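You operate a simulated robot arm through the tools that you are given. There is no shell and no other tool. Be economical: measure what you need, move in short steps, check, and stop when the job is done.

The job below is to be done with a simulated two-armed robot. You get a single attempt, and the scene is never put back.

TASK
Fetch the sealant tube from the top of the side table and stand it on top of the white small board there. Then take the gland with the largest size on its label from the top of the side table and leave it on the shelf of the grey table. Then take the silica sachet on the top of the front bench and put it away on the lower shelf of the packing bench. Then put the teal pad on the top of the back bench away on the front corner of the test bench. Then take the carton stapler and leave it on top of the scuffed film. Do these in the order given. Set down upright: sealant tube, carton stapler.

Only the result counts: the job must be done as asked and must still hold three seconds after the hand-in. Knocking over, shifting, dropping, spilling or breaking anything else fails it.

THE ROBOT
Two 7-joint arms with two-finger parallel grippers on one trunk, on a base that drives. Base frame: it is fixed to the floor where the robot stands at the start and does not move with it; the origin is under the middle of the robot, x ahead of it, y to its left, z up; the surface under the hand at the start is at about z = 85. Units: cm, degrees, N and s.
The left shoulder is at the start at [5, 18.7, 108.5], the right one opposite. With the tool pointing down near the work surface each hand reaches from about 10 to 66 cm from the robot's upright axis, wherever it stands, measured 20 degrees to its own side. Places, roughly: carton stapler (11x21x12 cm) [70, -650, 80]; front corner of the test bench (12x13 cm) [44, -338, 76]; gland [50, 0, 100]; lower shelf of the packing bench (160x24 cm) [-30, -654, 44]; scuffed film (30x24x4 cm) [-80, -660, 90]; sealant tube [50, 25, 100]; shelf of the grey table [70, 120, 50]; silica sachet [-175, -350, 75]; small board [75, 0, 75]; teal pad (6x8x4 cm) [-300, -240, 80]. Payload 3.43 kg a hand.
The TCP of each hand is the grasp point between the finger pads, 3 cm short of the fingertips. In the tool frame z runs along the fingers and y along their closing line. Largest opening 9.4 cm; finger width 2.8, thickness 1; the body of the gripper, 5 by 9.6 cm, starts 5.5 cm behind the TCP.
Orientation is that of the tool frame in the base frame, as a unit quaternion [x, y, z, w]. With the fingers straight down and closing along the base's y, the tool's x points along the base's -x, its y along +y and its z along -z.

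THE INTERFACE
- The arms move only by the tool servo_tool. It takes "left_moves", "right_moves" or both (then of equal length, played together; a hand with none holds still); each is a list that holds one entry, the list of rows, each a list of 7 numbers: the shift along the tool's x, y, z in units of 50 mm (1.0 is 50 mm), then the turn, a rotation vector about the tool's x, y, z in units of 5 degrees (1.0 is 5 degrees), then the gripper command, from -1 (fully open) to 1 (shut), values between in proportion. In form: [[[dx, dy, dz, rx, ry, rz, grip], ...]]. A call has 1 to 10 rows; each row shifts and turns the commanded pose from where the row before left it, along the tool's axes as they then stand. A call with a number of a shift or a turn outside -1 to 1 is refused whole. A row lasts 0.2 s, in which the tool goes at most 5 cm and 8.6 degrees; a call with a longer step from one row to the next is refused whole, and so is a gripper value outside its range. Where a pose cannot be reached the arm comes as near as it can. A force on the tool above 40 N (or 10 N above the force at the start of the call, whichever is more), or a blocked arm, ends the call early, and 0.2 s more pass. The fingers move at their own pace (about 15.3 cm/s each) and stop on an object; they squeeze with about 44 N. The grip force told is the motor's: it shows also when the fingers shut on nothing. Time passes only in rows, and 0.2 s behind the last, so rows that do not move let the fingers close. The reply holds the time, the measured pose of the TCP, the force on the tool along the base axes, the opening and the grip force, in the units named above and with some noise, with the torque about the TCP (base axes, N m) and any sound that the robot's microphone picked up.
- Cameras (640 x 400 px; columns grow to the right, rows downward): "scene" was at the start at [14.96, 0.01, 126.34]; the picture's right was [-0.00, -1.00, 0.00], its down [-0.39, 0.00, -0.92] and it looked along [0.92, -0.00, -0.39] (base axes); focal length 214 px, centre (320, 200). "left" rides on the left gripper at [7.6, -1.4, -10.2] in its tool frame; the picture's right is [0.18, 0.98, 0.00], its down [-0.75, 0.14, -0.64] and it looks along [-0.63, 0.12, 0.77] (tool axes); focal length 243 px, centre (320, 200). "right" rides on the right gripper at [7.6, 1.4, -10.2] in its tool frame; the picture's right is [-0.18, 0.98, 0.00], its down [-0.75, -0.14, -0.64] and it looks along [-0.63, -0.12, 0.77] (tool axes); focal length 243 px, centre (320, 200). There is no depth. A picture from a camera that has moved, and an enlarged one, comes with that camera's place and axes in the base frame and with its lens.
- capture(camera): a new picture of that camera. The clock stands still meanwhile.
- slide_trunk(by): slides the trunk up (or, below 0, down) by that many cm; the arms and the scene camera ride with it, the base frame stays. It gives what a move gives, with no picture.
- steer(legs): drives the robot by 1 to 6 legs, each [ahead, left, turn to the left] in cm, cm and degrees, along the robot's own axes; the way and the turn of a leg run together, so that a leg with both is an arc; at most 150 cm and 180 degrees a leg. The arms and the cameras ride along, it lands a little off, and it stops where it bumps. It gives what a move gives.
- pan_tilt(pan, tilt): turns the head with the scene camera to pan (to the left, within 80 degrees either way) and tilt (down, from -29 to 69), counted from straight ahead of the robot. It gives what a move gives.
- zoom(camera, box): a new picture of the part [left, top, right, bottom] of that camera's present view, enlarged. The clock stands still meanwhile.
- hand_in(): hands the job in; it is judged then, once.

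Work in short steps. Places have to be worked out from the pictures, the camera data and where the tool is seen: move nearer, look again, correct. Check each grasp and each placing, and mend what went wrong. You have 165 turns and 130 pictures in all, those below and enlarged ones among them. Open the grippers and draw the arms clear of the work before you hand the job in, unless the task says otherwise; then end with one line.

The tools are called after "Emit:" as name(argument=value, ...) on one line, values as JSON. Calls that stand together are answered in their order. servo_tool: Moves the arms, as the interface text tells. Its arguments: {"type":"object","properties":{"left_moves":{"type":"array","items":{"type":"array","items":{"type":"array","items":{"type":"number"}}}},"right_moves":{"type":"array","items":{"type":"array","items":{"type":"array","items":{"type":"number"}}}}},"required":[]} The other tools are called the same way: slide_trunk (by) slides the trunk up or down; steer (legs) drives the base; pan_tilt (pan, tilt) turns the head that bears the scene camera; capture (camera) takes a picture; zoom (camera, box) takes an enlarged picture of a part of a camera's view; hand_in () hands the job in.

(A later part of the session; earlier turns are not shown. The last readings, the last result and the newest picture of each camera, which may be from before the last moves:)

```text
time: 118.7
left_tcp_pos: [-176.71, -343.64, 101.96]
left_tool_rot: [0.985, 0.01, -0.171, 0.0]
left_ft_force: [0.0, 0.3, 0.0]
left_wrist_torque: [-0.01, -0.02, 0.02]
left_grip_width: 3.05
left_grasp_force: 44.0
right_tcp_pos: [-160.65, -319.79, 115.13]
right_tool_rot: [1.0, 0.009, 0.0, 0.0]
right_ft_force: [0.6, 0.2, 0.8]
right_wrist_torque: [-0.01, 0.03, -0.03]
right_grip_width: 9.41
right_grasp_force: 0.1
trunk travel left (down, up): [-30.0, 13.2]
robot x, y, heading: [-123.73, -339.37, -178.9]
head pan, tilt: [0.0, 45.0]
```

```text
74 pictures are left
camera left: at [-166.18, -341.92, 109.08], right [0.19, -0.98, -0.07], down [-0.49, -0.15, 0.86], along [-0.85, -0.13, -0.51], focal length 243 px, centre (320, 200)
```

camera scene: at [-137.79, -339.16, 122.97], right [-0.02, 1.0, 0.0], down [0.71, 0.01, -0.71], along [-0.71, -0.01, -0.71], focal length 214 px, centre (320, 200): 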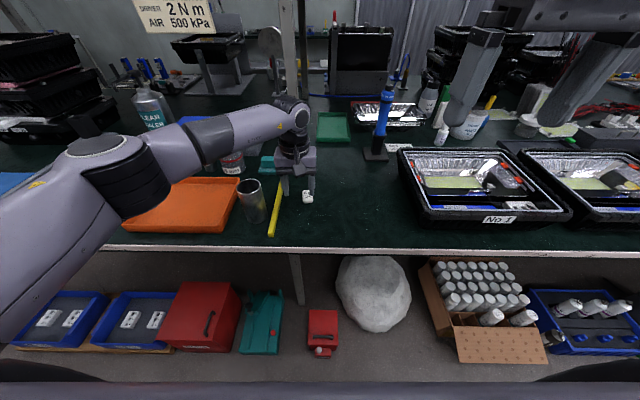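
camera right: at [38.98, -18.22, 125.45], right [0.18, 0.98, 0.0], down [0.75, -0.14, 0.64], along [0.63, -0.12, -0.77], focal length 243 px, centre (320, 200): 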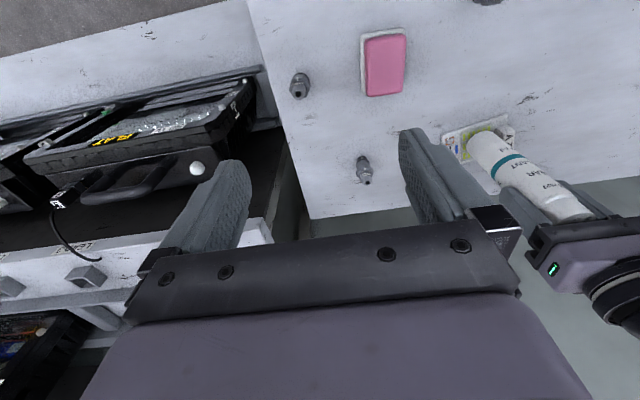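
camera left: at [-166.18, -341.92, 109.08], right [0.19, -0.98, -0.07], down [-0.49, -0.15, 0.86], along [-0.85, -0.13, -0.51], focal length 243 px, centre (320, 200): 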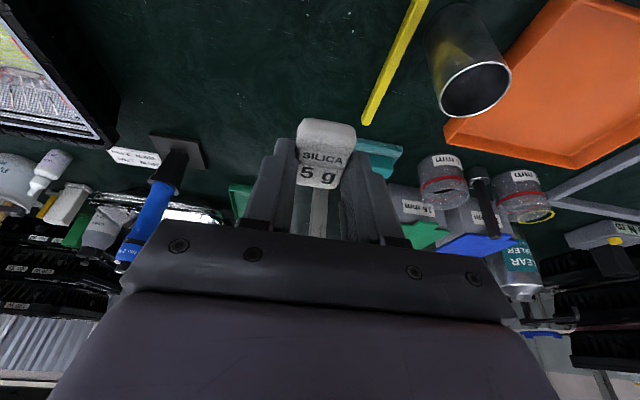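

Held. I'll back up from the bench, turn to face -y and drive toward the packing bench.

Emit:
steer(legs=[[-60, 0, 0], [0, 0, 89], [140, 0, 0]])

Emit:
pan_tilt(pan=0, tilt=20)

Emit:
capture(camera="scene")

```text
time: 132.5
left_tcp_pos: [-56.39, -533.07, 101.89]
left_tool_rot: [0.687, 0.706, -0.121, 0.121]
left_ft_force: [-0.1, -0.7, -0.7]
left_wrist_torque: [-0.01, -0.01, 0.01]
left_grip_width: 3.0
left_grasp_force: 43.5
right_tcp_pos: [-80.28, -517.28, 115.1]
right_tool_rot: [0.699, 0.715, 0.0, -0.001]
right_ft_force: [0.2, -0.1, -0.6]
right_wrist_torque: [-0.04, 0.0, 0.02]
right_grip_width: 9.4
right_grasp_force: 0.1
trunk travel left (down, up): [-30.0, 13.2]
robot x, y, heading: [-61.33, -480.22, -88.4]
head pan, tilt: [0.0, 45.0]
```

```text
time: 133.4
left_tcp_pos: [-56.38, -533.07, 101.83]
left_tool_rot: [0.687, 0.707, -0.121, 0.121]
left_ft_force: [1.3, -0.8, -0.3]
left_wrist_torque: [-0.01, 0.0, 0.04]
left_grip_width: 3.03
left_grasp_force: 44.2
right_tcp_pos: [-80.16, -517.18, 115.2]
right_tool_rot: [0.699, 0.715, 0.0, -0.001]
right_ft_force: [0.1, -0.5, -0.9]
right_wrist_torque: [0.01, -0.03, 0.03]
right_grip_width: 9.4
right_grasp_force: 0.0
trunk travel left (down, up): [-30.0, 13.2]
robot x, y, heading: [-61.3, -480.14, -88.6]
head pan, tilt: [0.0, 20.0]
```

```text
73 pictures are left
camera scene: at [-61.2, -495.16, 126.83], right [-1.0, -0.02, 0.0], down [-0.01, 0.34, -0.94], along [0.02, -0.94, -0.34], focal length 214 px, centre (320, 200)
```

scene: 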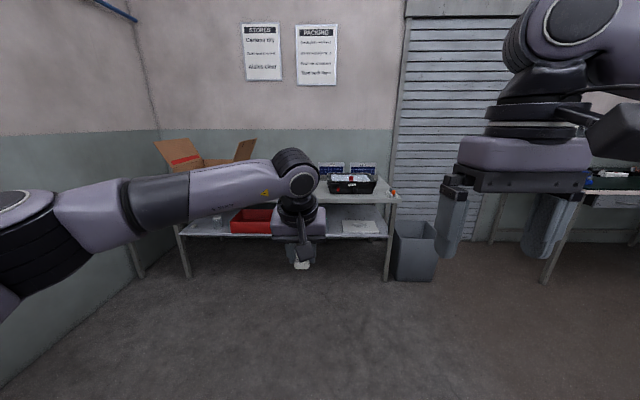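

Emit:
zoom(camera="scene", box=[150, 140, 420, 300])

```text
2.37 times, centred on (285, 220) of scene
camera zoom: at [-61.2, -495.16, 126.83], right [-1.0, -0.02, 0.0], down [-0.01, 0.34, -0.94], along [0.02, -0.94, -0.34], focal length 508 px, centre (403, 153)
```

zoom: 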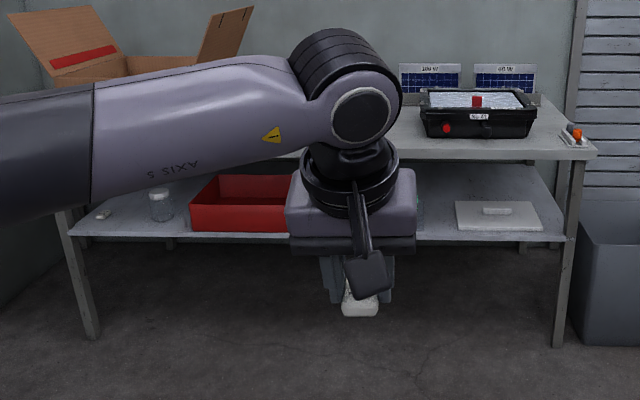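

I'll check the hidden centre of the shelf with the left wrist camera.

Emit:
capture(camera="left")

```text
71 pictures are left
camera left: at [-58.22, -522.39, 109.03], right [0.98, 0.2, -0.07], down [0.16, -0.49, 0.86], along [0.14, -0.85, -0.51], focal length 243 px, centre (320, 200)
```

left: 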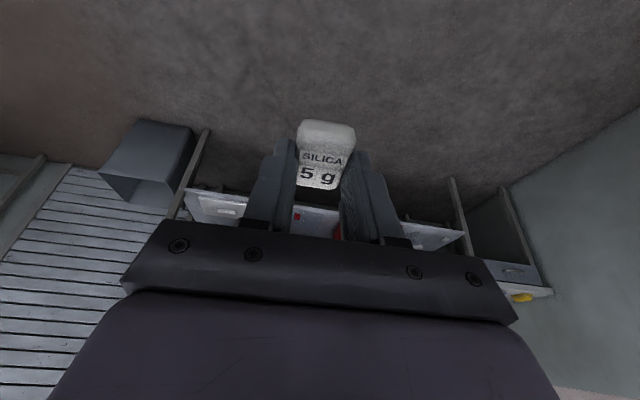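

I'll shift the base 30 cm to the left and lower the trunk so the shelf centre is visible past the arm.

Emit:
steer(legs=[[20, 32, 0]])

Emit:
slide_trunk(by=-30)

Emit:
capture(camera="scene")

```text
time: 136.8
left_tcp_pos: [-23.77, -552.44, 101.87]
left_tool_rot: [0.685, 0.708, -0.121, 0.121]
left_ft_force: [0.3, 0.2, -0.7]
left_wrist_torque: [0.0, -0.01, 0.0]
left_grip_width: 3.02
left_grasp_force: 44.3
right_tcp_pos: [-47.62, -536.63, 115.27]
right_tool_rot: [0.698, 0.716, 0.001, 0.0]
right_ft_force: [0.2, 0.1, -0.6]
right_wrist_torque: [0.03, -0.03, -0.02]
right_grip_width: 9.4
right_grasp_force: 0.0
trunk travel left (down, up): [-30.0, 13.2]
robot x, y, heading: [-28.68, -499.52, -88.3]
head pan, tilt: [0.0, 20.0]
```

```text
time: 139.8
left_tcp_pos: [-23.77, -552.31, 71.77]
left_tool_rot: [0.686, 0.707, -0.121, 0.121]
left_ft_force: [0.5, -0.1, -0.1]
left_wrist_torque: [0.02, -0.01, -0.01]
left_grip_width: 3.02
left_grasp_force: 44.2
right_tcp_pos: [-47.58, -536.46, 85.16]
right_tool_rot: [0.697, 0.717, 0.001, -0.001]
right_ft_force: [-0.8, -0.4, 0.1]
right_wrist_torque: [-0.03, 0.03, -0.03]
right_grip_width: 9.38
right_grasp_force: 0.1
trunk travel left (down, up): [0.0, 43.2]
robot x, y, heading: [-28.95, -499.15, -88.1]
head pan, tilt: [0.0, 20.0]
```

```text
70 pictures are left
camera scene: at [-28.63, -514.45, 96.84], right [-1.0, -0.03, 0.0], down [-0.01, 0.34, -0.94], along [0.03, -0.94, -0.34], focal length 214 px, centre (320, 200)
```

scene: 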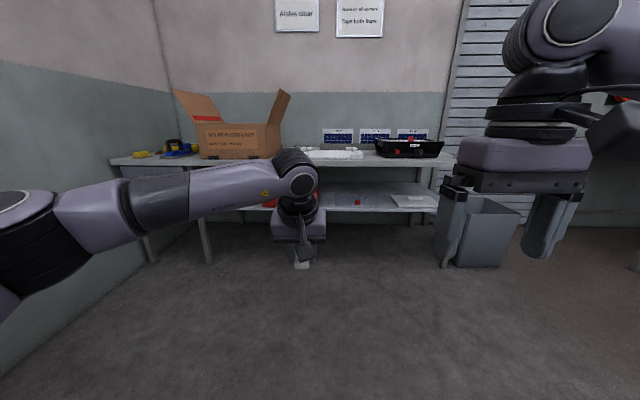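

Emit:
zoom(camera="scene", box=[300, 120, 450, 220])

Emit:
zoom(camera="scene", box=[100, 120, 210, 220])

```text
4.00 times, centred on (375, 170) of scene
camera zoom: at [-28.63, -514.45, 96.84], right [-1.0, -0.03, 0.0], down [-0.01, 0.34, -0.94], along [0.03, -0.94, -0.34], focal length 858 px, centre (100, 320)
```

zoom: 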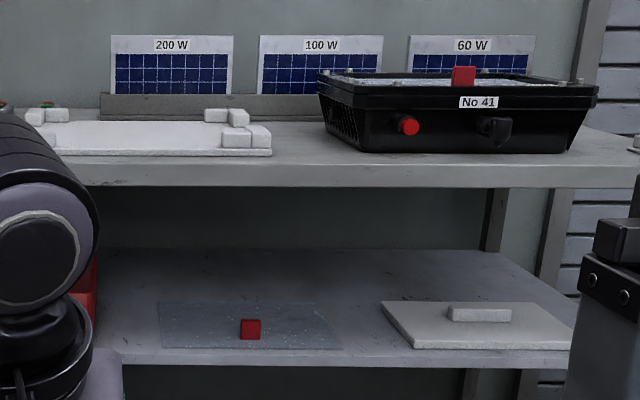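

```text
4.00 times, centred on (155, 170) of scene
camera zoom: at [-28.63, -514.45, 96.84], right [-1.0, -0.03, 0.0], down [-0.01, 0.34, -0.94], along [0.03, -0.94, -0.34], focal length 858 px, centre (980, 320)
```

zoom: 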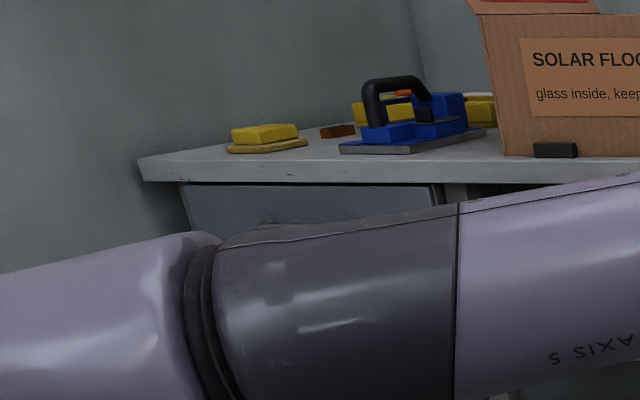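

The stapler (blue, with handle) is on the bench top's left part. On the lower shelf there's a gap x≈[-81,-68] between the film with the red cube and the white lid. First I'll move sideways and retract the right hand, then tilt and lower the left hand.

Emit:
steer(legs=[[0, -49, -1.7]])

Emit:
servo_tool(left_moves=[[[0, 0, 0, 0, -1, 0, 1], [0, 0, 0, 0, -1, 0, 1], [0, 0, 0, 0, -1, 0, 1], [0, 0, 0, 0, -1, 0, 1], [0, 0, 0, 0, -1, 0, 1], [0, 0, 0, 0, -0.6, 0, 1]]], right_moves=[[[0.5, 0, 0, 0, 0, 0, -1], [0.5, 0, 0, 0, 0, 0, -1], [0.5, 0, 0, 0, 0, 0, -1], [0, 0, 0, 0, 0, 0, -1], [0, 0, 0, 0, 0, 0, -1], [0, 0, 0, 0, 0, 0, -1]]])

Emit:
servo_tool(left_moves=[[[0.669, 0, 0.602, 0, 0, 0, 1], [0.669, 0, 0.602, 0, 0, 0, 1], [0.669, 0, 0.602, 0, 0, 0, 1], [0.669, 0, 0.602, 0, 0, 0, 1]]])

Emit:
pan_tilt(pan=0, tilt=20)

Emit:
capture(camera="scene")

Emit:
capture(camera="left")

```text
time: 144.6
left_tcp_pos: [-74.36, -553.2, 71.83]
left_tool_rot: [0.695, 0.698, -0.122, 0.12]
left_ft_force: [0.7, -0.5, -1.0]
left_wrist_torque: [0.01, 0.01, -0.03]
left_grip_width: 3.02
left_grasp_force: 43.9
right_tcp_pos: [-97.91, -536.68, 85.17]
right_tool_rot: [0.709, 0.706, 0.001, -0.001]
right_ft_force: [0.8, 0.5, -0.7]
right_wrist_torque: [0.0, -0.01, 0.0]
right_grip_width: 9.39
right_grasp_force: 0.1
trunk travel left (down, up): [0.0, 43.2]
robot x, y, heading: [-78.05, -500.44, -90.1]
head pan, tilt: [0.0, 20.0]
```

```text
time: 146.0
left_tcp_pos: [-74.39, -553.05, 71.87]
left_tool_rot: [0.645, 0.648, -0.288, 0.285]
left_ft_force: [0.9, 0.6, -0.3]
left_wrist_torque: [0.01, 0.02, -0.02]
left_grip_width: 3.02
left_grasp_force: 44.2
right_tcp_pos: [-97.85, -529.02, 85.12]
right_tool_rot: [0.709, 0.706, 0.001, 0.0]
right_ft_force: [0.3, 0.1, 0.3]
right_wrist_torque: [-0.04, -0.01, 0.01]
right_grip_width: 9.41
right_grasp_force: 0.1
trunk travel left (down, up): [0.0, 43.2]
robot x, y, heading: [-77.93, -500.1, -90.3]
head pan, tilt: [0.0, 20.0]
```

```text
time: 147.0
left_tcp_pos: [-74.57, -552.83, 54.05]
left_tool_rot: [0.645, 0.649, -0.287, 0.285]
left_ft_force: [0.3, 0.2, 0.2]
left_wrist_torque: [-0.02, 0.01, 0.03]
left_grip_width: 3.03
left_grasp_force: 43.9
right_tcp_pos: [-97.87, -529.17, 85.1]
right_tool_rot: [0.709, 0.705, 0.002, -0.001]
right_ft_force: [-0.8, -0.5, 0.1]
right_wrist_torque: [-0.06, -0.01, 0.03]
right_grip_width: 9.39
right_grasp_force: 0.1
trunk travel left (down, up): [0.0, 43.2]
robot x, y, heading: [-77.84, -500.0, -90.1]
head pan, tilt: [0.0, 20.0]
```

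```text
time: 147.6
left_tcp_pos: [-74.69, -552.72, 54.09]
left_tool_rot: [0.645, 0.649, -0.286, 0.285]
left_ft_force: [0.0, -0.7, -1.1]
left_wrist_torque: [0.0, -0.02, -0.03]
left_grip_width: 3.04
left_grasp_force: 44.0
right_tcp_pos: [-97.81, -529.19, 85.21]
right_tool_rot: [0.708, 0.706, 0.001, -0.001]
right_ft_force: [0.9, -0.2, 0.0]
right_wrist_torque: [-0.02, 0.0, 0.05]
right_grip_width: 9.39
right_grasp_force: 0.1
trunk travel left (down, up): [0.0, 43.2]
robot x, y, heading: [-78.44, -500.05, -90.1]
head pan, tilt: [0.0, 20.0]
```

```text
67 pictures are left
camera scene: at [-78.24, -515.07, 96.84], right [-1.0, 0.0, 0.0], down [0.0, 0.34, -0.94], along [0.0, -0.94, -0.34], focal length 214 px, centre (320, 200)
```

scene: 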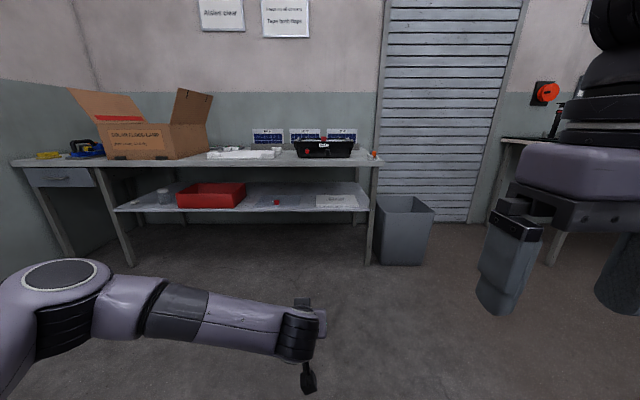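

```text
66 pictures are left
camera left: at [-76.21, -540.01, 55.44], right [0.98, 0.13, -0.14], down [0.15, -0.03, 0.99], along [0.12, -0.99, -0.05], focal length 243 px, centre (320, 200)
```

left: 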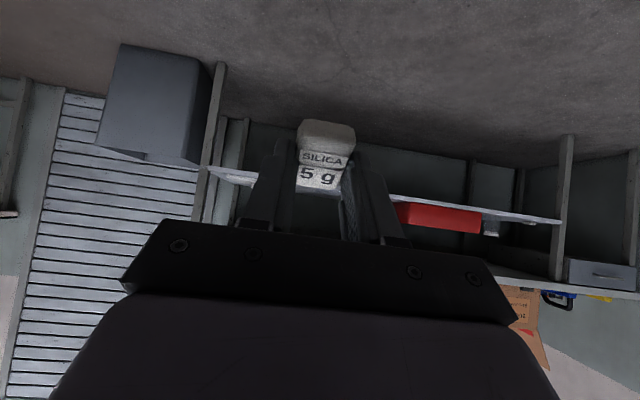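

Emit:
zoom(camera="scene", box=[230, 130, 390, 230])

```text
4.00 times, centred on (310, 180) of scene
camera zoom: at [-78.24, -515.07, 96.84], right [-1.0, 0.0, 0.0], down [0.0, 0.34, -0.94], along [0.0, -0.94, -0.34], focal length 858 px, centre (360, 280)
```

zoom: 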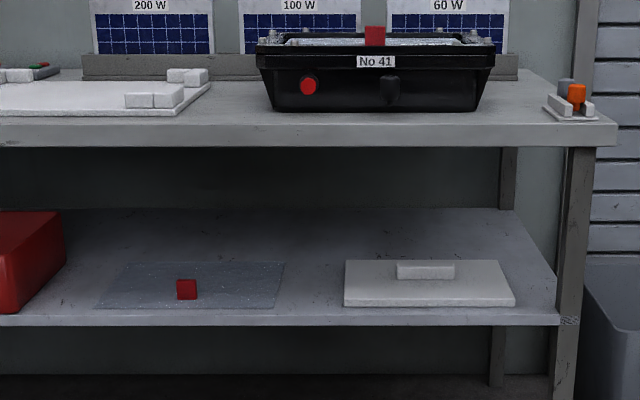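

The gap is x≈[-75.6,-64], so the target is x=-70, y≈-651. I'll drive ahead 84 cm with a 4.5 cm left shift, then check.

Emit:
steer(legs=[[60, 4.5, 0], [24, 0, 0]])

Emit:
pan_tilt(pan=0, tilt=35)

Emit:
capture(camera="scene")

Emit:
capture(camera="left")

```text
time: 152.4
left_tcp_pos: [-68.56, -637.37, 54.08]
left_tool_rot: [0.64, 0.654, -0.284, 0.287]
left_ft_force: [-0.4, 0.4, 0.7]
left_wrist_torque: [0.01, 0.0, -0.01]
left_grip_width: 3.05
left_grasp_force: 44.2
right_tcp_pos: [-92.16, -614.12, 85.2]
right_tool_rot: [0.702, 0.712, 0.001, 0.0]
right_ft_force: [0.3, -0.8, 0.9]
right_wrist_torque: [0.01, 0.05, 0.01]
right_grip_width: 9.41
right_grasp_force: 0.1
trunk travel left (down, up): [0.0, 43.2]
robot x, y, heading: [-73.11, -584.62, -89.0]
head pan, tilt: [0.0, 20.0]
```

```text
time: 153.2
left_tcp_pos: [-68.52, -637.45, 54.09]
left_tool_rot: [0.64, 0.653, -0.285, 0.288]
left_ft_force: [-0.1, 0.2, 0.0]
left_wrist_torque: [0.0, 0.02, -0.02]
left_grip_width: 3.03
left_grasp_force: 44.2
right_tcp_pos: [-92.11, -614.2, 85.1]
right_tool_rot: [0.703, 0.711, 0.001, 0.001]
right_ft_force: [0.0, 0.4, 0.3]
right_wrist_torque: [0.02, 0.01, 0.02]
right_grip_width: 9.38
right_grasp_force: 0.0
trunk travel left (down, up): [0.0, 43.2]
robot x, y, heading: [-73.16, -584.97, -89.3]
head pan, tilt: [0.0, 35.0]
```

```text
64 pictures are left
camera scene: at [-72.76, -599.29, 94.46], right [-1.0, -0.01, 0.0], down [-0.01, 0.57, -0.82], along [0.01, -0.82, -0.57], focal length 214 px, centre (320, 200)
```

scene: 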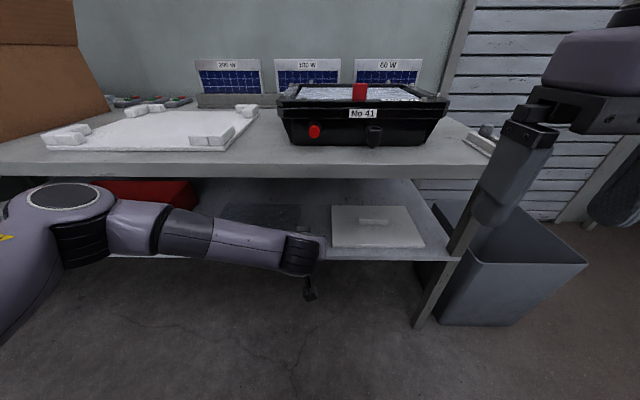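

```text
63 pictures are left
camera left: at [-70.29, -624.7, 55.42], right [0.98, 0.14, -0.14], down [0.15, -0.03, 0.99], along [0.14, -0.99, -0.05], focal length 243 px, centre (320, 200)
```

left: 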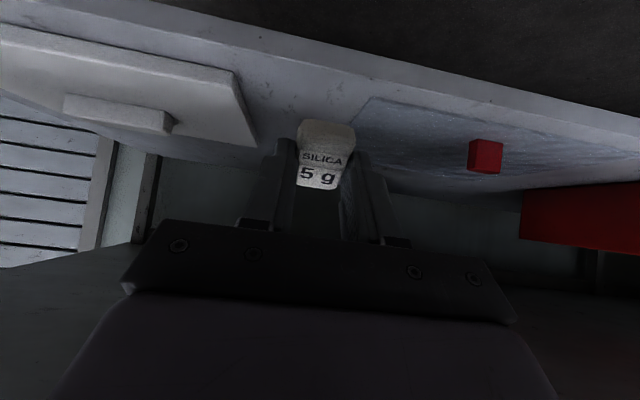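

The shelf gap is clear: target [-70.2, -652]. I'll drive 8 cm more, and then shift the rest with the arm and lower.

Emit:
steer(legs=[[8, -1.5, 0]])

Emit:
servo_tool(left_moves=[[[-0.267, 0, 0.297, 0, 0, 0, 1], [-0.267, 0, 0.297, 0, 0, 0, 1], [0.334, 0, 0.301, 0, 0, 0, 1], [0.267, 0, 0.241, 0, 0, 0, 1], [0, 0, 0, 0, 0, 0, 1]]])

Emit:
capture(camera="left")

```text
time: 154.3
left_tcp_pos: [-69.83, -645.54, 54.01]
left_tool_rot: [0.64, 0.654, -0.284, 0.287]
left_ft_force: [0.0, 0.0, -0.1]
left_wrist_torque: [-0.06, -0.03, 0.0]
left_grip_width: 3.01
left_grasp_force: 43.7
right_tcp_pos: [-93.44, -622.2, 85.13]
right_tool_rot: [0.702, 0.712, 0.001, 0.001]
right_ft_force: [0.9, 0.5, 1.2]
right_wrist_torque: [-0.01, -0.02, 0.0]
right_grip_width: 9.42
right_grasp_force: 0.1
trunk travel left (down, up): [0.0, 43.2]
robot x, y, heading: [-74.47, -592.8, -89.4]
head pan, tilt: [0.0, 35.0]
```

```text
time: 155.5
left_tcp_pos: [-69.69, -649.49, 49.98]
left_tool_rot: [0.64, 0.653, -0.285, 0.287]
left_ft_force: [-0.5, -0.4, -1.1]
left_wrist_torque: [0.05, 0.01, 0.03]
left_grip_width: 3.03
left_grasp_force: 44.2
right_tcp_pos: [-93.32, -622.31, 85.19]
right_tool_rot: [0.702, 0.712, 0.0, 0.0]
right_ft_force: [-0.3, 0.2, -0.5]
right_wrist_torque: [0.02, 0.0, 0.01]
right_grip_width: 9.4
right_grasp_force: 0.1
trunk travel left (down, up): [0.0, 43.2]
robot x, y, heading: [-74.51, -592.95, -89.0]
head pan, tilt: [0.0, 35.0]
```

```text
62 pictures are left
camera left: at [-71.52, -636.77, 51.33], right [0.98, 0.14, -0.14], down [0.15, -0.03, 0.99], along [0.14, -0.99, -0.05], focal length 243 px, centre (320, 200)
```

left: 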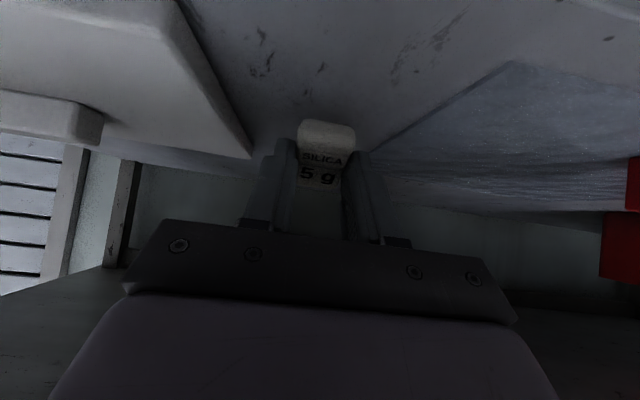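

Clear between lid and film. I'll lower further.

Emit:
servo_tool(left_moves=[[[0.134, 0, 0.12, 0, 0, 0, 1], [0.08, 0, 0.072, 0, 0, 0, 1], [0, 0, 0, 0, 0, 0, 1]]])

```text
time: 156.3
left_tcp_pos: [-69.62, -649.56, 48.73]
left_tool_rot: [0.64, 0.652, -0.287, 0.288]
left_ft_force: [0.5, 1.1, 8.2]
left_wrist_torque: [0.06, -0.06, 0.01]
left_grip_width: 3.04
left_grasp_force: 43.9
right_tcp_pos: [-93.42, -622.3, 85.15]
right_tool_rot: [0.702, 0.713, 0.0, 0.001]
right_ft_force: [-0.2, -0.3, 0.0]
right_wrist_torque: [-0.02, 0.01, -0.02]
right_grip_width: 9.39
right_grasp_force: 0.1
trunk travel left (down, up): [0.0, 43.2]
robot x, y, heading: [-74.11, -592.68, -88.9]
head pan, tilt: [0.0, 35.0]
```

Contact. Release, rise, and look.

Emit:
servo_tool(left_moves=[[[0, 0, 0, 0, 0, 0, 0.4], [0, 0, 0, 0, 0, 0, 0], [0, 0, 0, 0, 0, 0, 0], [-0.2, 0, -0.18, 0, 0, 0, 0], [-0.4, 0, -0.36, 0, 0, 0, 0], [-0.4, 0, -0.36, 0, 0, 0, 0], [0, 0, 0, 0, 0, 0, 0]]])

Emit:
capture(camera="left")

```text
time: 157.9
left_tcp_pos: [-69.55, -649.49, 55.24]
left_tool_rot: [0.639, 0.654, -0.284, 0.288]
left_ft_force: [-0.4, -0.4, 0.7]
left_wrist_torque: [-0.01, -0.01, -0.02]
left_grip_width: 4.69
left_grasp_force: 0.1
right_tcp_pos: [-93.52, -622.19, 85.1]
right_tool_rot: [0.702, 0.712, 0.001, 0.001]
right_ft_force: [-0.5, 0.5, -1.0]
right_wrist_torque: [-0.03, -0.01, -0.01]
right_grip_width: 9.42
right_grasp_force: 0.1
trunk travel left (down, up): [0.0, 43.2]
robot x, y, heading: [-74.19, -592.74, -89.1]
head pan, tilt: [0.0, 35.0]
```

```text
61 pictures are left
camera left: at [-71.39, -636.65, 56.57], right [0.98, 0.14, -0.14], down [0.15, -0.03, 0.99], along [0.14, -0.99, -0.05], focal length 243 px, centre (320, 200)
```

left: 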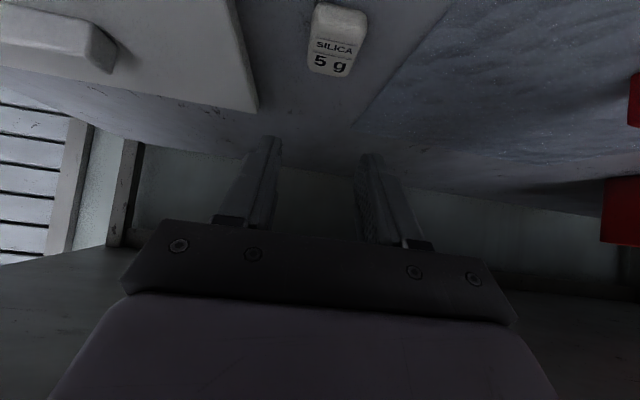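

The sachet is on the lower shelf. I'll back out, straighten the hand, raise the trunk and look right for a way to the back bench.

Emit:
steer(legs=[[-75, 0, 0]])

Emit:
servo_tool(left_moves=[[[0, 0, 0, 0, 1, 0, -1], [0, 0, 0, 0, 1, 0, -1], [0, 0, 0, 0, 1, 0, -1], [0, 0, 0, 0, 1, 0, -1], [0, 0, 0, 0, 1, 0, -1], [0, 0, 0, 0, 1, 0, -1], [0, 0, 0, 0, 1, 0, -1], [0, 0, 0, 0, 1, 0, -1], [0, 0, 0, 0, 1, 0, -1], [0, 0, 0, 0, 0.6, 0, -1]]])

Emit:
slide_trunk(by=30)

Emit:
servo_tool(left_moves=[[[0, 0, -0.9, 0, 0, 0, -1], [0, 0, -0.9, 0, 0, 0, -1], [0, 0, -0.9, 0, 0, 0, -1], [0, 0, -0.9, 0, 0, 0, -1], [0, 0, -0.9, 0, 0, 0, -1], [0.8, 0, 0, 0, 0, 0, -1], [0.8, 0, 0, 0, 0, 0, -1], [0.8, 0, 0, 0, 0, 0, -1], [0.8, 0, 0, 0, 0, 0, -1], [0, 0, 0, 0, 0, 0, -1]]])

Emit:
steer(legs=[[0, 0, -85]])

Emit:
pan_tilt(pan=0, tilt=15)

Emit:
capture(camera="scene")

```text
time: 161.9
left_tcp_pos: [-70.85, -574.87, 55.23]
left_tool_rot: [0.641, 0.652, -0.285, 0.286]
left_ft_force: [-0.1, -0.5, 0.2]
left_wrist_torque: [-0.05, 0.0, -0.02]
left_grip_width: 4.74
left_grasp_force: 0.0
right_tcp_pos: [-94.53, -547.63, 85.07]
right_tool_rot: [0.703, 0.711, 0.001, 0.0]
right_ft_force: [0.2, -0.2, -0.7]
right_wrist_torque: [0.03, -0.01, 0.02]
right_grip_width: 9.41
right_grasp_force: 0.1
trunk travel left (down, up): [0.0, 43.2]
robot x, y, heading: [-75.11, -518.19, -89.3]
head pan, tilt: [0.0, 35.0]
```

```text
time: 164.1
left_tcp_pos: [-70.92, -574.85, 55.22]
left_tool_rot: [0.701, 0.713, 0.0, -0.004]
left_ft_force: [0.9, 0.3, -0.9]
left_wrist_torque: [0.01, 0.01, 0.01]
left_grip_width: 9.4
left_grasp_force: 0.0
right_tcp_pos: [-94.56, -547.58, 85.02]
right_tool_rot: [0.703, 0.711, 0.001, 0.0]
right_ft_force: [0.5, 0.2, -0.6]
right_wrist_torque: [0.01, 0.0, 0.03]
right_grip_width: 9.42
right_grasp_force: 0.0
trunk travel left (down, up): [0.0, 43.2]
robot x, y, heading: [-75.56, -518.43, -89.5]
head pan, tilt: [0.0, 35.0]
```

```text
time: 167.1
left_tcp_pos: [-70.9, -574.78, 85.22]
left_tool_rot: [0.702, 0.713, 0.001, -0.002]
left_ft_force: [0.3, 0.2, -0.7]
left_wrist_torque: [0.0, 0.02, -0.03]
left_grip_width: 9.4
left_grasp_force: 0.1
right_tcp_pos: [-94.62, -547.54, 115.16]
right_tool_rot: [0.703, 0.711, 0.001, 0.0]
right_ft_force: [-0.1, -0.4, -0.4]
right_wrist_torque: [-0.03, 0.02, 0.02]
right_grip_width: 9.43
right_grasp_force: 0.1
trunk travel left (down, up): [-30.0, 13.2]
robot x, y, heading: [-75.2, -517.94, -89.1]
head pan, tilt: [0.0, 35.0]
```

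```text
time: 169.3
left_tcp_pos: [-70.5, -574.63, 107.71]
left_tool_rot: [0.701, 0.713, 0.0, -0.004]
left_ft_force: [0.4, 0.6, 0.0]
left_wrist_torque: [0.01, 0.02, -0.01]
left_grip_width: 9.4
left_grasp_force: 0.0
left hand out of reach, approached as far as the arm can: row 5, 6, 7, 8, 9
right_tcp_pos: [-94.56, -547.55, 115.12]
right_tool_rot: [0.703, 0.711, 0.001, 0.0]
right_ft_force: [0.8, 0.8, -1.1]
right_wrist_torque: [0.0, 0.0, -0.04]
right_grip_width: 9.42
right_grasp_force: 0.0
trunk travel left (down, up): [-30.0, 13.2]
robot x, y, heading: [-75.3, -518.1, -89.3]
head pan, tilt: [0.0, 35.0]
```

```text
time: 173.3
left_tcp_pos: [-130.87, -529.58, 107.82]
left_tool_rot: [0.998, 0.067, 0.003, -0.002]
left_ft_force: [0.4, -0.3, -0.4]
left_wrist_torque: [-0.02, 0.0, 0.02]
left_grip_width: 9.4
left_grasp_force: 0.0
right_tcp_pos: [-106.84, -502.29, 115.13]
right_tool_rot: [0.998, 0.064, 0.0, 0.0]
right_ft_force: [-0.3, 0.1, -1.0]
right_wrist_torque: [0.01, 0.02, 0.02]
right_grip_width: 9.4
right_grasp_force: 0.1
trunk travel left (down, up): [-30.0, 13.2]
robot x, y, heading: [-75.17, -517.85, -172.5]
head pan, tilt: [0.0, 35.0]
```

```text
time: 174.1
left_tcp_pos: [-130.86, -529.58, 107.74]
left_tool_rot: [0.998, 0.067, 0.002, -0.002]
left_ft_force: [0.3, 0.1, 0.3]
left_wrist_torque: [0.03, -0.05, 0.03]
left_grip_width: 9.38
left_grasp_force: 0.1
right_tcp_pos: [-106.77, -502.36, 115.16]
right_tool_rot: [0.998, 0.064, 0.001, 0.001]
right_ft_force: [-0.2, 0.3, -0.7]
right_wrist_torque: [-0.03, 0.02, 0.0]
right_grip_width: 9.4
right_grasp_force: 0.0
trunk travel left (down, up): [-30.0, 13.2]
robot x, y, heading: [-75.33, -518.26, -172.6]
head pan, tilt: [0.0, 15.0]
```

```text
60 pictures are left
camera scene: at [-90.46, -520.1, 127.64], right [-0.13, 0.99, 0.0], down [0.26, 0.03, -0.97], along [-0.96, -0.12, -0.26], focal length 214 px, centre (320, 200)
```

scene: 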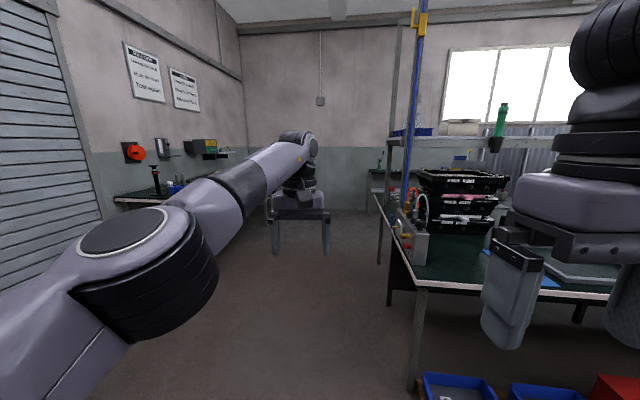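

The bench block spans x≈-164…-317 and ends at y≈-490; the passage beyond its end is open. I'll drive along y≈-560 to x≈-365, turn right to face +y, then look.

Emit:
steer(legs=[[0, 0, -7.5], [130, 40, 0], [140, 0, 0], [20, 0, 0], [0, 0, -90]])

Emit:
capture(camera="scene")

```text
time: 193.1
left_tcp_pos: [-368.64, -502.23, 107.76]
left_tool_rot: [-0.707, 0.707, -0.004, -0.001]
left_ft_force: [0.0, 0.2, -0.4]
left_wrist_torque: [0.0, 0.02, 0.01]
left_grip_width: 9.39
left_grasp_force: 0.1
right_tcp_pos: [-344.88, -529.79, 115.24]
right_tool_rot: [-0.704, 0.71, 0.001, 0.0]
right_ft_force: [-0.6, -0.6, -0.6]
right_wrist_torque: [-0.01, -0.01, -0.02]
right_grip_width: 9.39
right_grasp_force: 0.1
trunk travel left (down, up): [-30.0, 13.2]
robot x, y, heading: [-364.72, -558.69, 89.5]
head pan, tilt: [0.0, 15.0]
```

```text
59 pictures are left
camera scene: at [-364.89, -543.59, 127.65], right [1.0, -0.01, 0.0], down [0.0, -0.26, -0.97], along [0.01, 0.97, -0.26], focal length 214 px, centre (320, 200)
```

scene: 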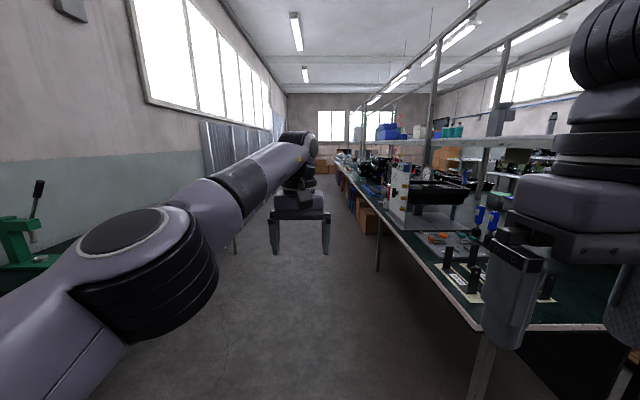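

The aisle is clear. I'll drive along it to y≈-250, then turn right to face the back bench.

Emit:
steer(legs=[[130, 15, 0], [140, 5, 0], [40, 0, 0], [0, 0, -89]])

Emit:
pan_tilt(pan=0, tilt=25)

Emit:
capture(camera="scene")

```text
time: 212.2
left_tcp_pos: [-330.18, -243.18, 107.65]
left_tool_rot: [-0.016, 1.0, -0.001, -0.003]
left_ft_force: [0.0, 0.0, 0.0]
left_wrist_torque: [-0.01, -0.03, -0.01]
left_grip_width: 9.39
left_grasp_force: 0.2
right_tcp_pos: [-356.98, -267.66, 115.1]
right_tool_rot: [-0.013, 1.0, 0.0, 0.0]
right_ft_force: [0.5, 0.0, -0.1]
right_wrist_torque: [0.01, 0.0, -0.02]
right_grip_width: 9.42
right_grasp_force: 0.1
trunk travel left (down, up): [-30.0, 13.2]
robot x, y, heading: [-386.72, -249.23, 1.6]
head pan, tilt: [0.0, 15.0]
```

```text
time: 212.9
left_tcp_pos: [-330.39, -243.25, 107.8]
left_tool_rot: [-0.016, 1.0, -0.003, -0.003]
left_ft_force: [0.1, 0.3, -0.3]
left_wrist_torque: [0.04, -0.02, 0.02]
left_grip_width: 9.4
left_grasp_force: 0.1
right_tcp_pos: [-357.15, -267.88, 115.17]
right_tool_rot: [-0.013, 1.0, 0.0, 0.0]
right_ft_force: [0.4, 0.4, 0.2]
right_wrist_torque: [0.0, -0.04, 0.02]
right_grip_width: 9.41
right_grasp_force: 0.0
trunk travel left (down, up): [-30.0, 13.2]
robot x, y, heading: [-386.62, -248.88, 1.5]
head pan, tilt: [0.0, 25.0]
```

```text
58 pictures are left
camera scene: at [-371.85, -248.45, 126.03], right [0.03, -1.0, 0.0], down [-0.42, -0.01, -0.91], along [0.91, 0.03, -0.42], focal length 214 px, centre (320, 200)
```

scene: 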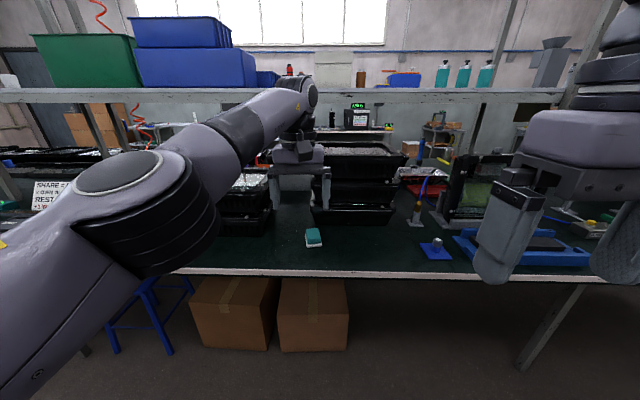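

Emit:
zoom(camera="scene", box=[280, 205, 350, 265])

Emit:
capture(camera="left")

```text
6.67 times, centred on (315, 235) of scene
camera zoom: at [-371.85, -248.45, 126.03], right [0.03, -1.0, 0.0], down [-0.42, -0.01, -0.91], along [0.91, 0.03, -0.42], focal length 1430 px, centre (353, -33)
```

zoom: 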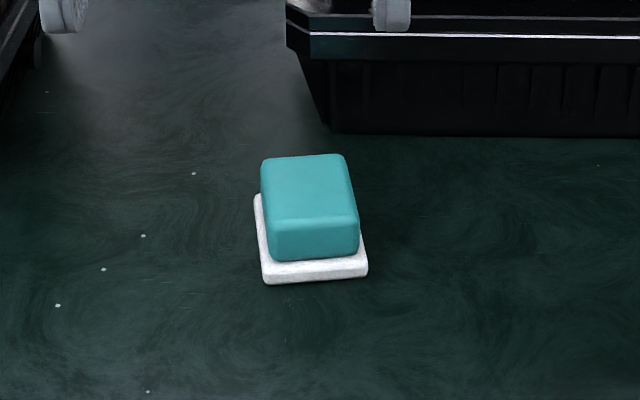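

```text
56 pictures are left
camera left: at [-337.98, -244.77, 118.14], right [-0.22, 0.98, 0.0], down [0.75, 0.17, 0.64], along [0.62, 0.14, -0.77], focal length 243 px, centre (320, 200)
```

left: 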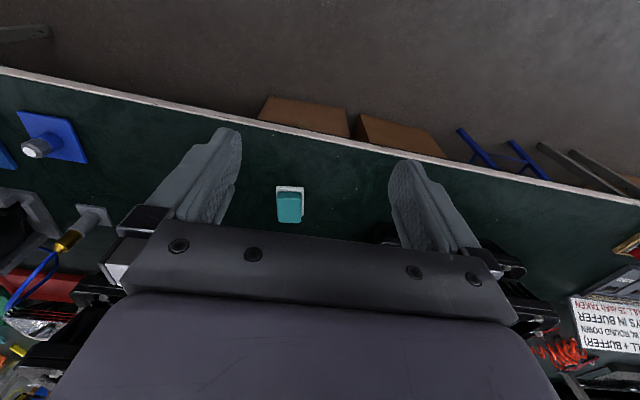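

The pad is teal on a white backing, at about [-303, -243.6]. I'll retract the hand 12 cm, drive 28 cm closer, and re-look.

Emit:
servo_tool(left_moves=[[[0.8, 0, 0, 0, 0, 0, -1], [0.8, 0, 0, 0, 0, 0, -1], [0.8, 0, 0, 0, 0, 0, -1]]])

Emit:
steer(legs=[[28, 0, -1.5]])

Emit:
pan_tilt(pan=0, tilt=45)

Emit:
capture(camera="scene")

Emit:
capture(camera="left")

```text
time: 213.7
left_tcp_pos: [-330.33, -243.13, 107.86]
left_tool_rot: [-0.017, 1.0, -0.003, -0.003]
left_ft_force: [-0.5, -0.2, 0.1]
left_wrist_torque: [-0.02, -0.01, 0.03]
left_grip_width: 9.41
left_grasp_force: 0.1
left hand out of reach, approached as far as the arm can: row 1, 2, 3
right_tcp_pos: [-356.99, -267.73, 115.12]
right_tool_rot: [-0.013, 1.0, 0.001, 0.0]
right_ft_force: [-0.1, 0.5, 0.7]
right_wrist_torque: [0.0, 0.01, -0.01]
right_grip_width: 9.41
right_grasp_force: 0.1
trunk travel left (down, up): [-30.0, 13.2]
robot x, y, heading: [-386.46, -248.78, 1.8]
head pan, tilt: [0.0, 25.0]
```

```text
time: 215.6
left_tcp_pos: [-302.32, -244.34, 107.75]
left_tool_rot: [-0.003, 1.0, -0.002, -0.003]
left_ft_force: [-0.4, -0.2, -0.4]
left_wrist_torque: [0.0, 0.02, 0.0]
left_grip_width: 9.39
left_grasp_force: 0.1
right_tcp_pos: [-329.44, -268.18, 115.27]
right_tool_rot: [0.0, 1.0, 0.001, 0.0]
right_ft_force: [0.0, -0.9, -0.6]
right_wrist_torque: [-0.02, -0.01, 0.0]
right_grip_width: 9.4
right_grasp_force: 0.0
trunk travel left (down, up): [-30.0, 13.2]
robot x, y, heading: [-358.56, -248.26, 0.3]
head pan, tilt: [0.0, 25.0]
```

```text
time: 216.5
left_tcp_pos: [-302.14, -244.28, 107.8]
left_tool_rot: [-0.003, 1.0, -0.002, -0.003]
left_ft_force: [-0.4, -0.5, -1.3]
left_wrist_torque: [0.0, 0.01, -0.03]
left_grip_width: 9.39
left_grasp_force: 0.0
right_tcp_pos: [-329.68, -268.21, 115.18]
right_tool_rot: [0.001, 1.0, 0.0, -0.001]
right_ft_force: [0.3, -0.2, -0.1]
right_wrist_torque: [-0.01, -0.01, -0.01]
right_grip_width: 9.41
right_grasp_force: 0.1
trunk travel left (down, up): [-30.0, 13.2]
robot x, y, heading: [-358.6, -248.5, 0.2]
head pan, tilt: [0.0, 45.0]
```

```text
55 pictures are left
camera scene: at [-344.97, -248.42, 122.98], right [0.0, -1.0, 0.0], down [-0.71, 0.0, -0.71], along [0.71, 0.0, -0.71], focal length 214 px, centre (320, 200)
```

scene: 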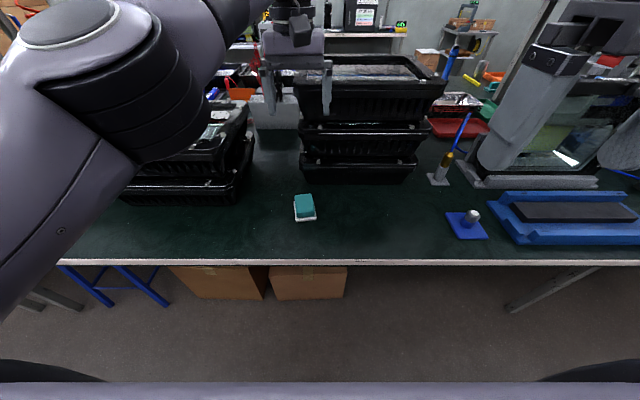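

```text
54 pictures are left
camera left: at [-309.94, -245.63, 118.15], right [-0.19, 0.98, 0.0], down [0.76, 0.15, 0.64], along [0.63, 0.12, -0.77], focal length 243 px, centre (320, 200)
```

left: 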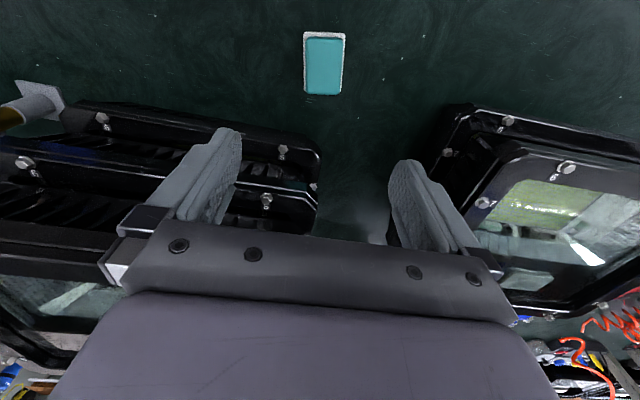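

The pad is confirmed at [-302.6, -243.8], and the tray stack behind starts at x≈-292. I'll descend to z≈81.

Emit:
servo_tool(left_moves=[[[0.08, 0.1, 0.5, 0, 0, 0, -1], [0, 0, 0.9, 0, 0, 0, -1], [0, 0, 0.9, 0, 0, 0, -1], [0, 0, 0.9, 0, 0, 0, -1], [0, 0, 0.9, 0, 0, 0, -1], [0, 0, 0.9, 0, 0, 0, -1], [0, 0, 0.36, 0, 0, 0, -1]]])

Emit:
capture(camera="left")

```text
time: 218.1
left_tcp_pos: [-302.89, -243.76, 80.96]
left_tool_rot: [-0.004, 1.0, -0.001, -0.002]
left_ft_force: [-0.4, 0.3, 0.5]
left_wrist_torque: [0.0, 0.05, 0.04]
left_grip_width: 9.43
left_grasp_force: 0.0
left hand out of reach, approached as far as the arm can: row 1
right_tcp_pos: [-329.59, -268.03, 115.2]
right_tool_rot: [0.0, 1.0, 0.0, 0.001]
right_ft_force: [-0.4, 0.2, 0.0]
right_wrist_torque: [-0.01, 0.0, -0.01]
right_grip_width: 9.4
right_grasp_force: 0.0
trunk travel left (down, up): [-30.0, 13.2]
robot x, y, heading: [-359.04, -248.28, 0.1]
head pan, tilt: [0.0, 45.0]
```

```text
53 pictures are left
camera left: at [-310.62, -245.06, 91.44], right [-0.19, 0.98, 0.0], down [0.76, 0.15, 0.64], along [0.63, 0.12, -0.77], focal length 243 px, centre (320, 200)
```

left: 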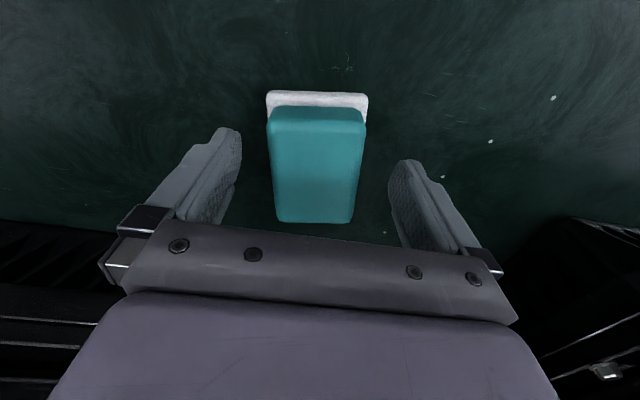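

Centred. Lower 1.5 cm and grip.

Emit:
servo_tool(left_moves=[[[0, 0, 0.15, 0, 0, 0, -1], [0, 0, 0.15, 0, 0, 0, -1], [0, 0, 0, 0, 0, 0, 1], [0, 0, 0, 0, 0, 0, 1], [0, 0, 0, 0, 0, 0, 1]]])

Emit:
capture(camera="left")

```text
time: 219.3
left_tcp_pos: [-302.9, -243.93, 79.77]
left_tool_rot: [-0.004, 1.0, -0.003, -0.002]
left_ft_force: [1.0, -1.8, 0.6]
left_wrist_torque: [0.02, -0.1, -0.08]
left_grip_width: 5.89
left_grasp_force: 43.8
right_tcp_pos: [-329.5, -268.14, 115.14]
right_tool_rot: [0.0, 1.0, 0.001, 0.001]
right_ft_force: [-0.2, -0.6, -0.8]
right_wrist_torque: [-0.04, -0.03, -0.05]
right_grip_width: 9.43
right_grasp_force: 0.0
trunk travel left (down, up): [-30.0, 13.2]
robot x, y, heading: [-358.44, -248.41, 0.3]
head pan, tilt: [0.0, 45.0]
```

```text
52 pictures are left
camera left: at [-310.55, -245.2, 90.0], right [-0.19, 0.98, 0.0], down [0.76, 0.15, 0.64], along [0.63, 0.12, -0.77], focal length 243 px, centre (320, 200)
```

left: 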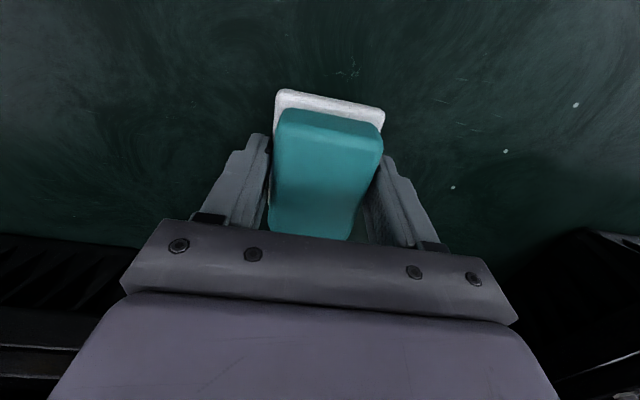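

Gripped (5.9 cm). I'll lift straight up.

Emit:
servo_tool(left_moves=[[[0, 0, -0.4, 0, 0, 0, 1], [0, 0, -0.8, 0, 0, 0, 1], [0, 0, -0.8, 0, 0, 0, 1], [0, 0, -0.8, 0, 0, 0, 1], [0, 0, -0.8, 0, 0, 0, 1], [0, 0, -0.8, 0, 0, 0, 1]]])

Emit:
capture(camera="scene")

```text
time: 220.7
left_tcp_pos: [-302.57, -244.15, 101.63]
left_tool_rot: [-0.004, 1.0, -0.001, -0.002]
left_ft_force: [-0.5, -0.2, -1.6]
left_wrist_torque: [-0.01, 0.0, 0.01]
left_grip_width: 5.88
left_grasp_force: 44.4
right_tcp_pos: [-329.69, -268.13, 115.27]
right_tool_rot: [0.0, 1.0, 0.001, 0.0]
right_ft_force: [-0.5, 0.4, 0.4]
right_wrist_torque: [-0.01, 0.01, 0.01]
right_grip_width: 9.39
right_grasp_force: 0.1
trunk travel left (down, up): [-30.0, 13.2]
robot x, y, heading: [-358.94, -248.56, 0.1]
head pan, tilt: [0.0, 45.0]
```

```text
51 pictures are left
camera scene: at [-345.0, -248.44, 122.97], right [0.0, -1.0, 0.0], down [-0.71, 0.0, -0.71], along [0.71, 0.0, -0.71], focal length 214 px, centre (320, 200)
```

scene: 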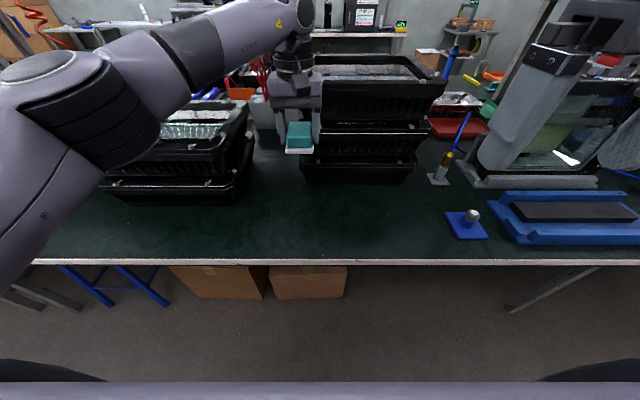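

The pad is held whole. I'll drive back the way I came, around the bench end.

Emit:
steer(legs=[[-28, 0, 0], [0, 0, -90], [140, 0, 0], [140, 0, 0], [35, 0, 0], [0, 0, 90]])

Emit:
steer(legs=[[140, 0, 0], [140, 0, 0], [45, 0, 0]])

```text
time: 245.1
left_tcp_pos: [-328.91, -558.96, 101.39]
left_tool_rot: [0.012, 1.0, -0.002, -0.002]
left_ft_force: [-0.8, 0.4, -0.4]
left_wrist_torque: [0.0, 0.01, 0.02]
left_grip_width: 5.89
left_grasp_force: 43.6
right_tcp_pos: [-356.79, -582.29, 115.09]
right_tool_rot: [0.015, 1.0, 0.0, 0.0]
right_ft_force: [-0.1, 0.0, 0.0]
right_wrist_torque: [-0.01, 0.0, 0.01]
right_grip_width: 9.4
right_grasp_force: 0.0
trunk travel left (down, up): [-30.0, 13.2]
robot x, y, heading: [-385.79, -561.44, -1.7]
head pan, tilt: [0.0, 45.0]
```

```text
time: 261.3
left_tcp_pos: [1.51, -573.94, 101.45]
left_tool_rot: [0.024, 1.0, -0.002, -0.002]
left_ft_force: [0.8, -0.3, 0.0]
left_wrist_torque: [0.01, -0.03, 0.03]
left_grip_width: 5.86
left_grasp_force: 43.9
right_tcp_pos: [-26.72, -596.66, 115.15]
right_tool_rot: [0.028, 1.0, 0.001, -0.001]
right_ft_force: [0.2, 0.6, 0.3]
right_wrist_torque: [-0.01, 0.02, -0.02]
right_grip_width: 9.38
right_grasp_force: 0.0
trunk travel left (down, up): [-30.0, 13.2]
robot x, y, heading: [-54.46, -575.09, -2.9]
head pan, tilt: [0.0, 45.0]
```

Now drive left (+y) to face the test bench, and look.

Emit:
steer(legs=[[0, 0, 3], [0, 130, 0], [-10, 95, 0]])

Emit:
pan_tilt(pan=0, tilt=25)

Emit:
capture(camera="scene")

```text
time: 281.7
left_tcp_pos: [-4.75, -346.08, 101.47]
left_tool_rot: [0.014, 1.0, -0.002, -0.003]
left_ft_force: [0.3, 1.4, -1.0]
left_wrist_torque: [0.02, -0.03, -0.03]
left_grip_width: 5.91
left_grasp_force: 43.8
right_tcp_pos: [-32.75, -369.38, 115.2]
right_tool_rot: [0.017, 1.0, 0.001, 0.0]
right_ft_force: [-1.2, 0.0, -0.4]
right_wrist_torque: [-0.03, 0.04, -0.02]
right_grip_width: 9.4
right_grasp_force: 0.0
trunk travel left (down, up): [-30.0, 13.2]
robot x, y, heading: [-61.68, -348.64, -1.7]
head pan, tilt: [0.0, 45.0]
```

```text
time: 282.5
left_tcp_pos: [-4.89, -346.19, 101.43]
left_tool_rot: [0.014, 1.0, -0.002, -0.003]
left_ft_force: [0.7, 0.6, -0.5]
left_wrist_torque: [0.01, -0.01, 0.04]
left_grip_width: 5.87
left_grasp_force: 44.1
right_tcp_pos: [-32.81, -369.37, 115.12]
right_tool_rot: [0.016, 1.0, 0.0, 0.0]
right_ft_force: [-0.2, 0.3, 0.1]
right_wrist_torque: [0.02, 0.03, 0.02]
right_grip_width: 9.4
right_grasp_force: 0.0
trunk travel left (down, up): [-30.0, 13.2]
robot x, y, heading: [-61.35, -348.94, -2.0]
head pan, tilt: [0.0, 25.0]
```

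```text
50 pictures are left
camera scene: at [-46.41, -349.19, 126.02], right [-0.03, -1.0, 0.0], down [-0.42, 0.01, -0.91], along [0.91, -0.03, -0.42], focal length 214 px, centre (320, 200)
```

scene: 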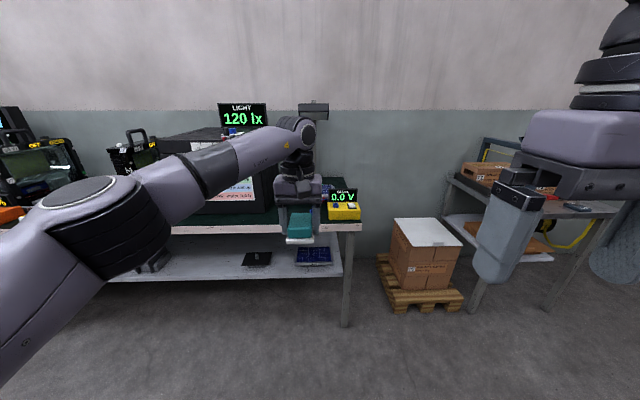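

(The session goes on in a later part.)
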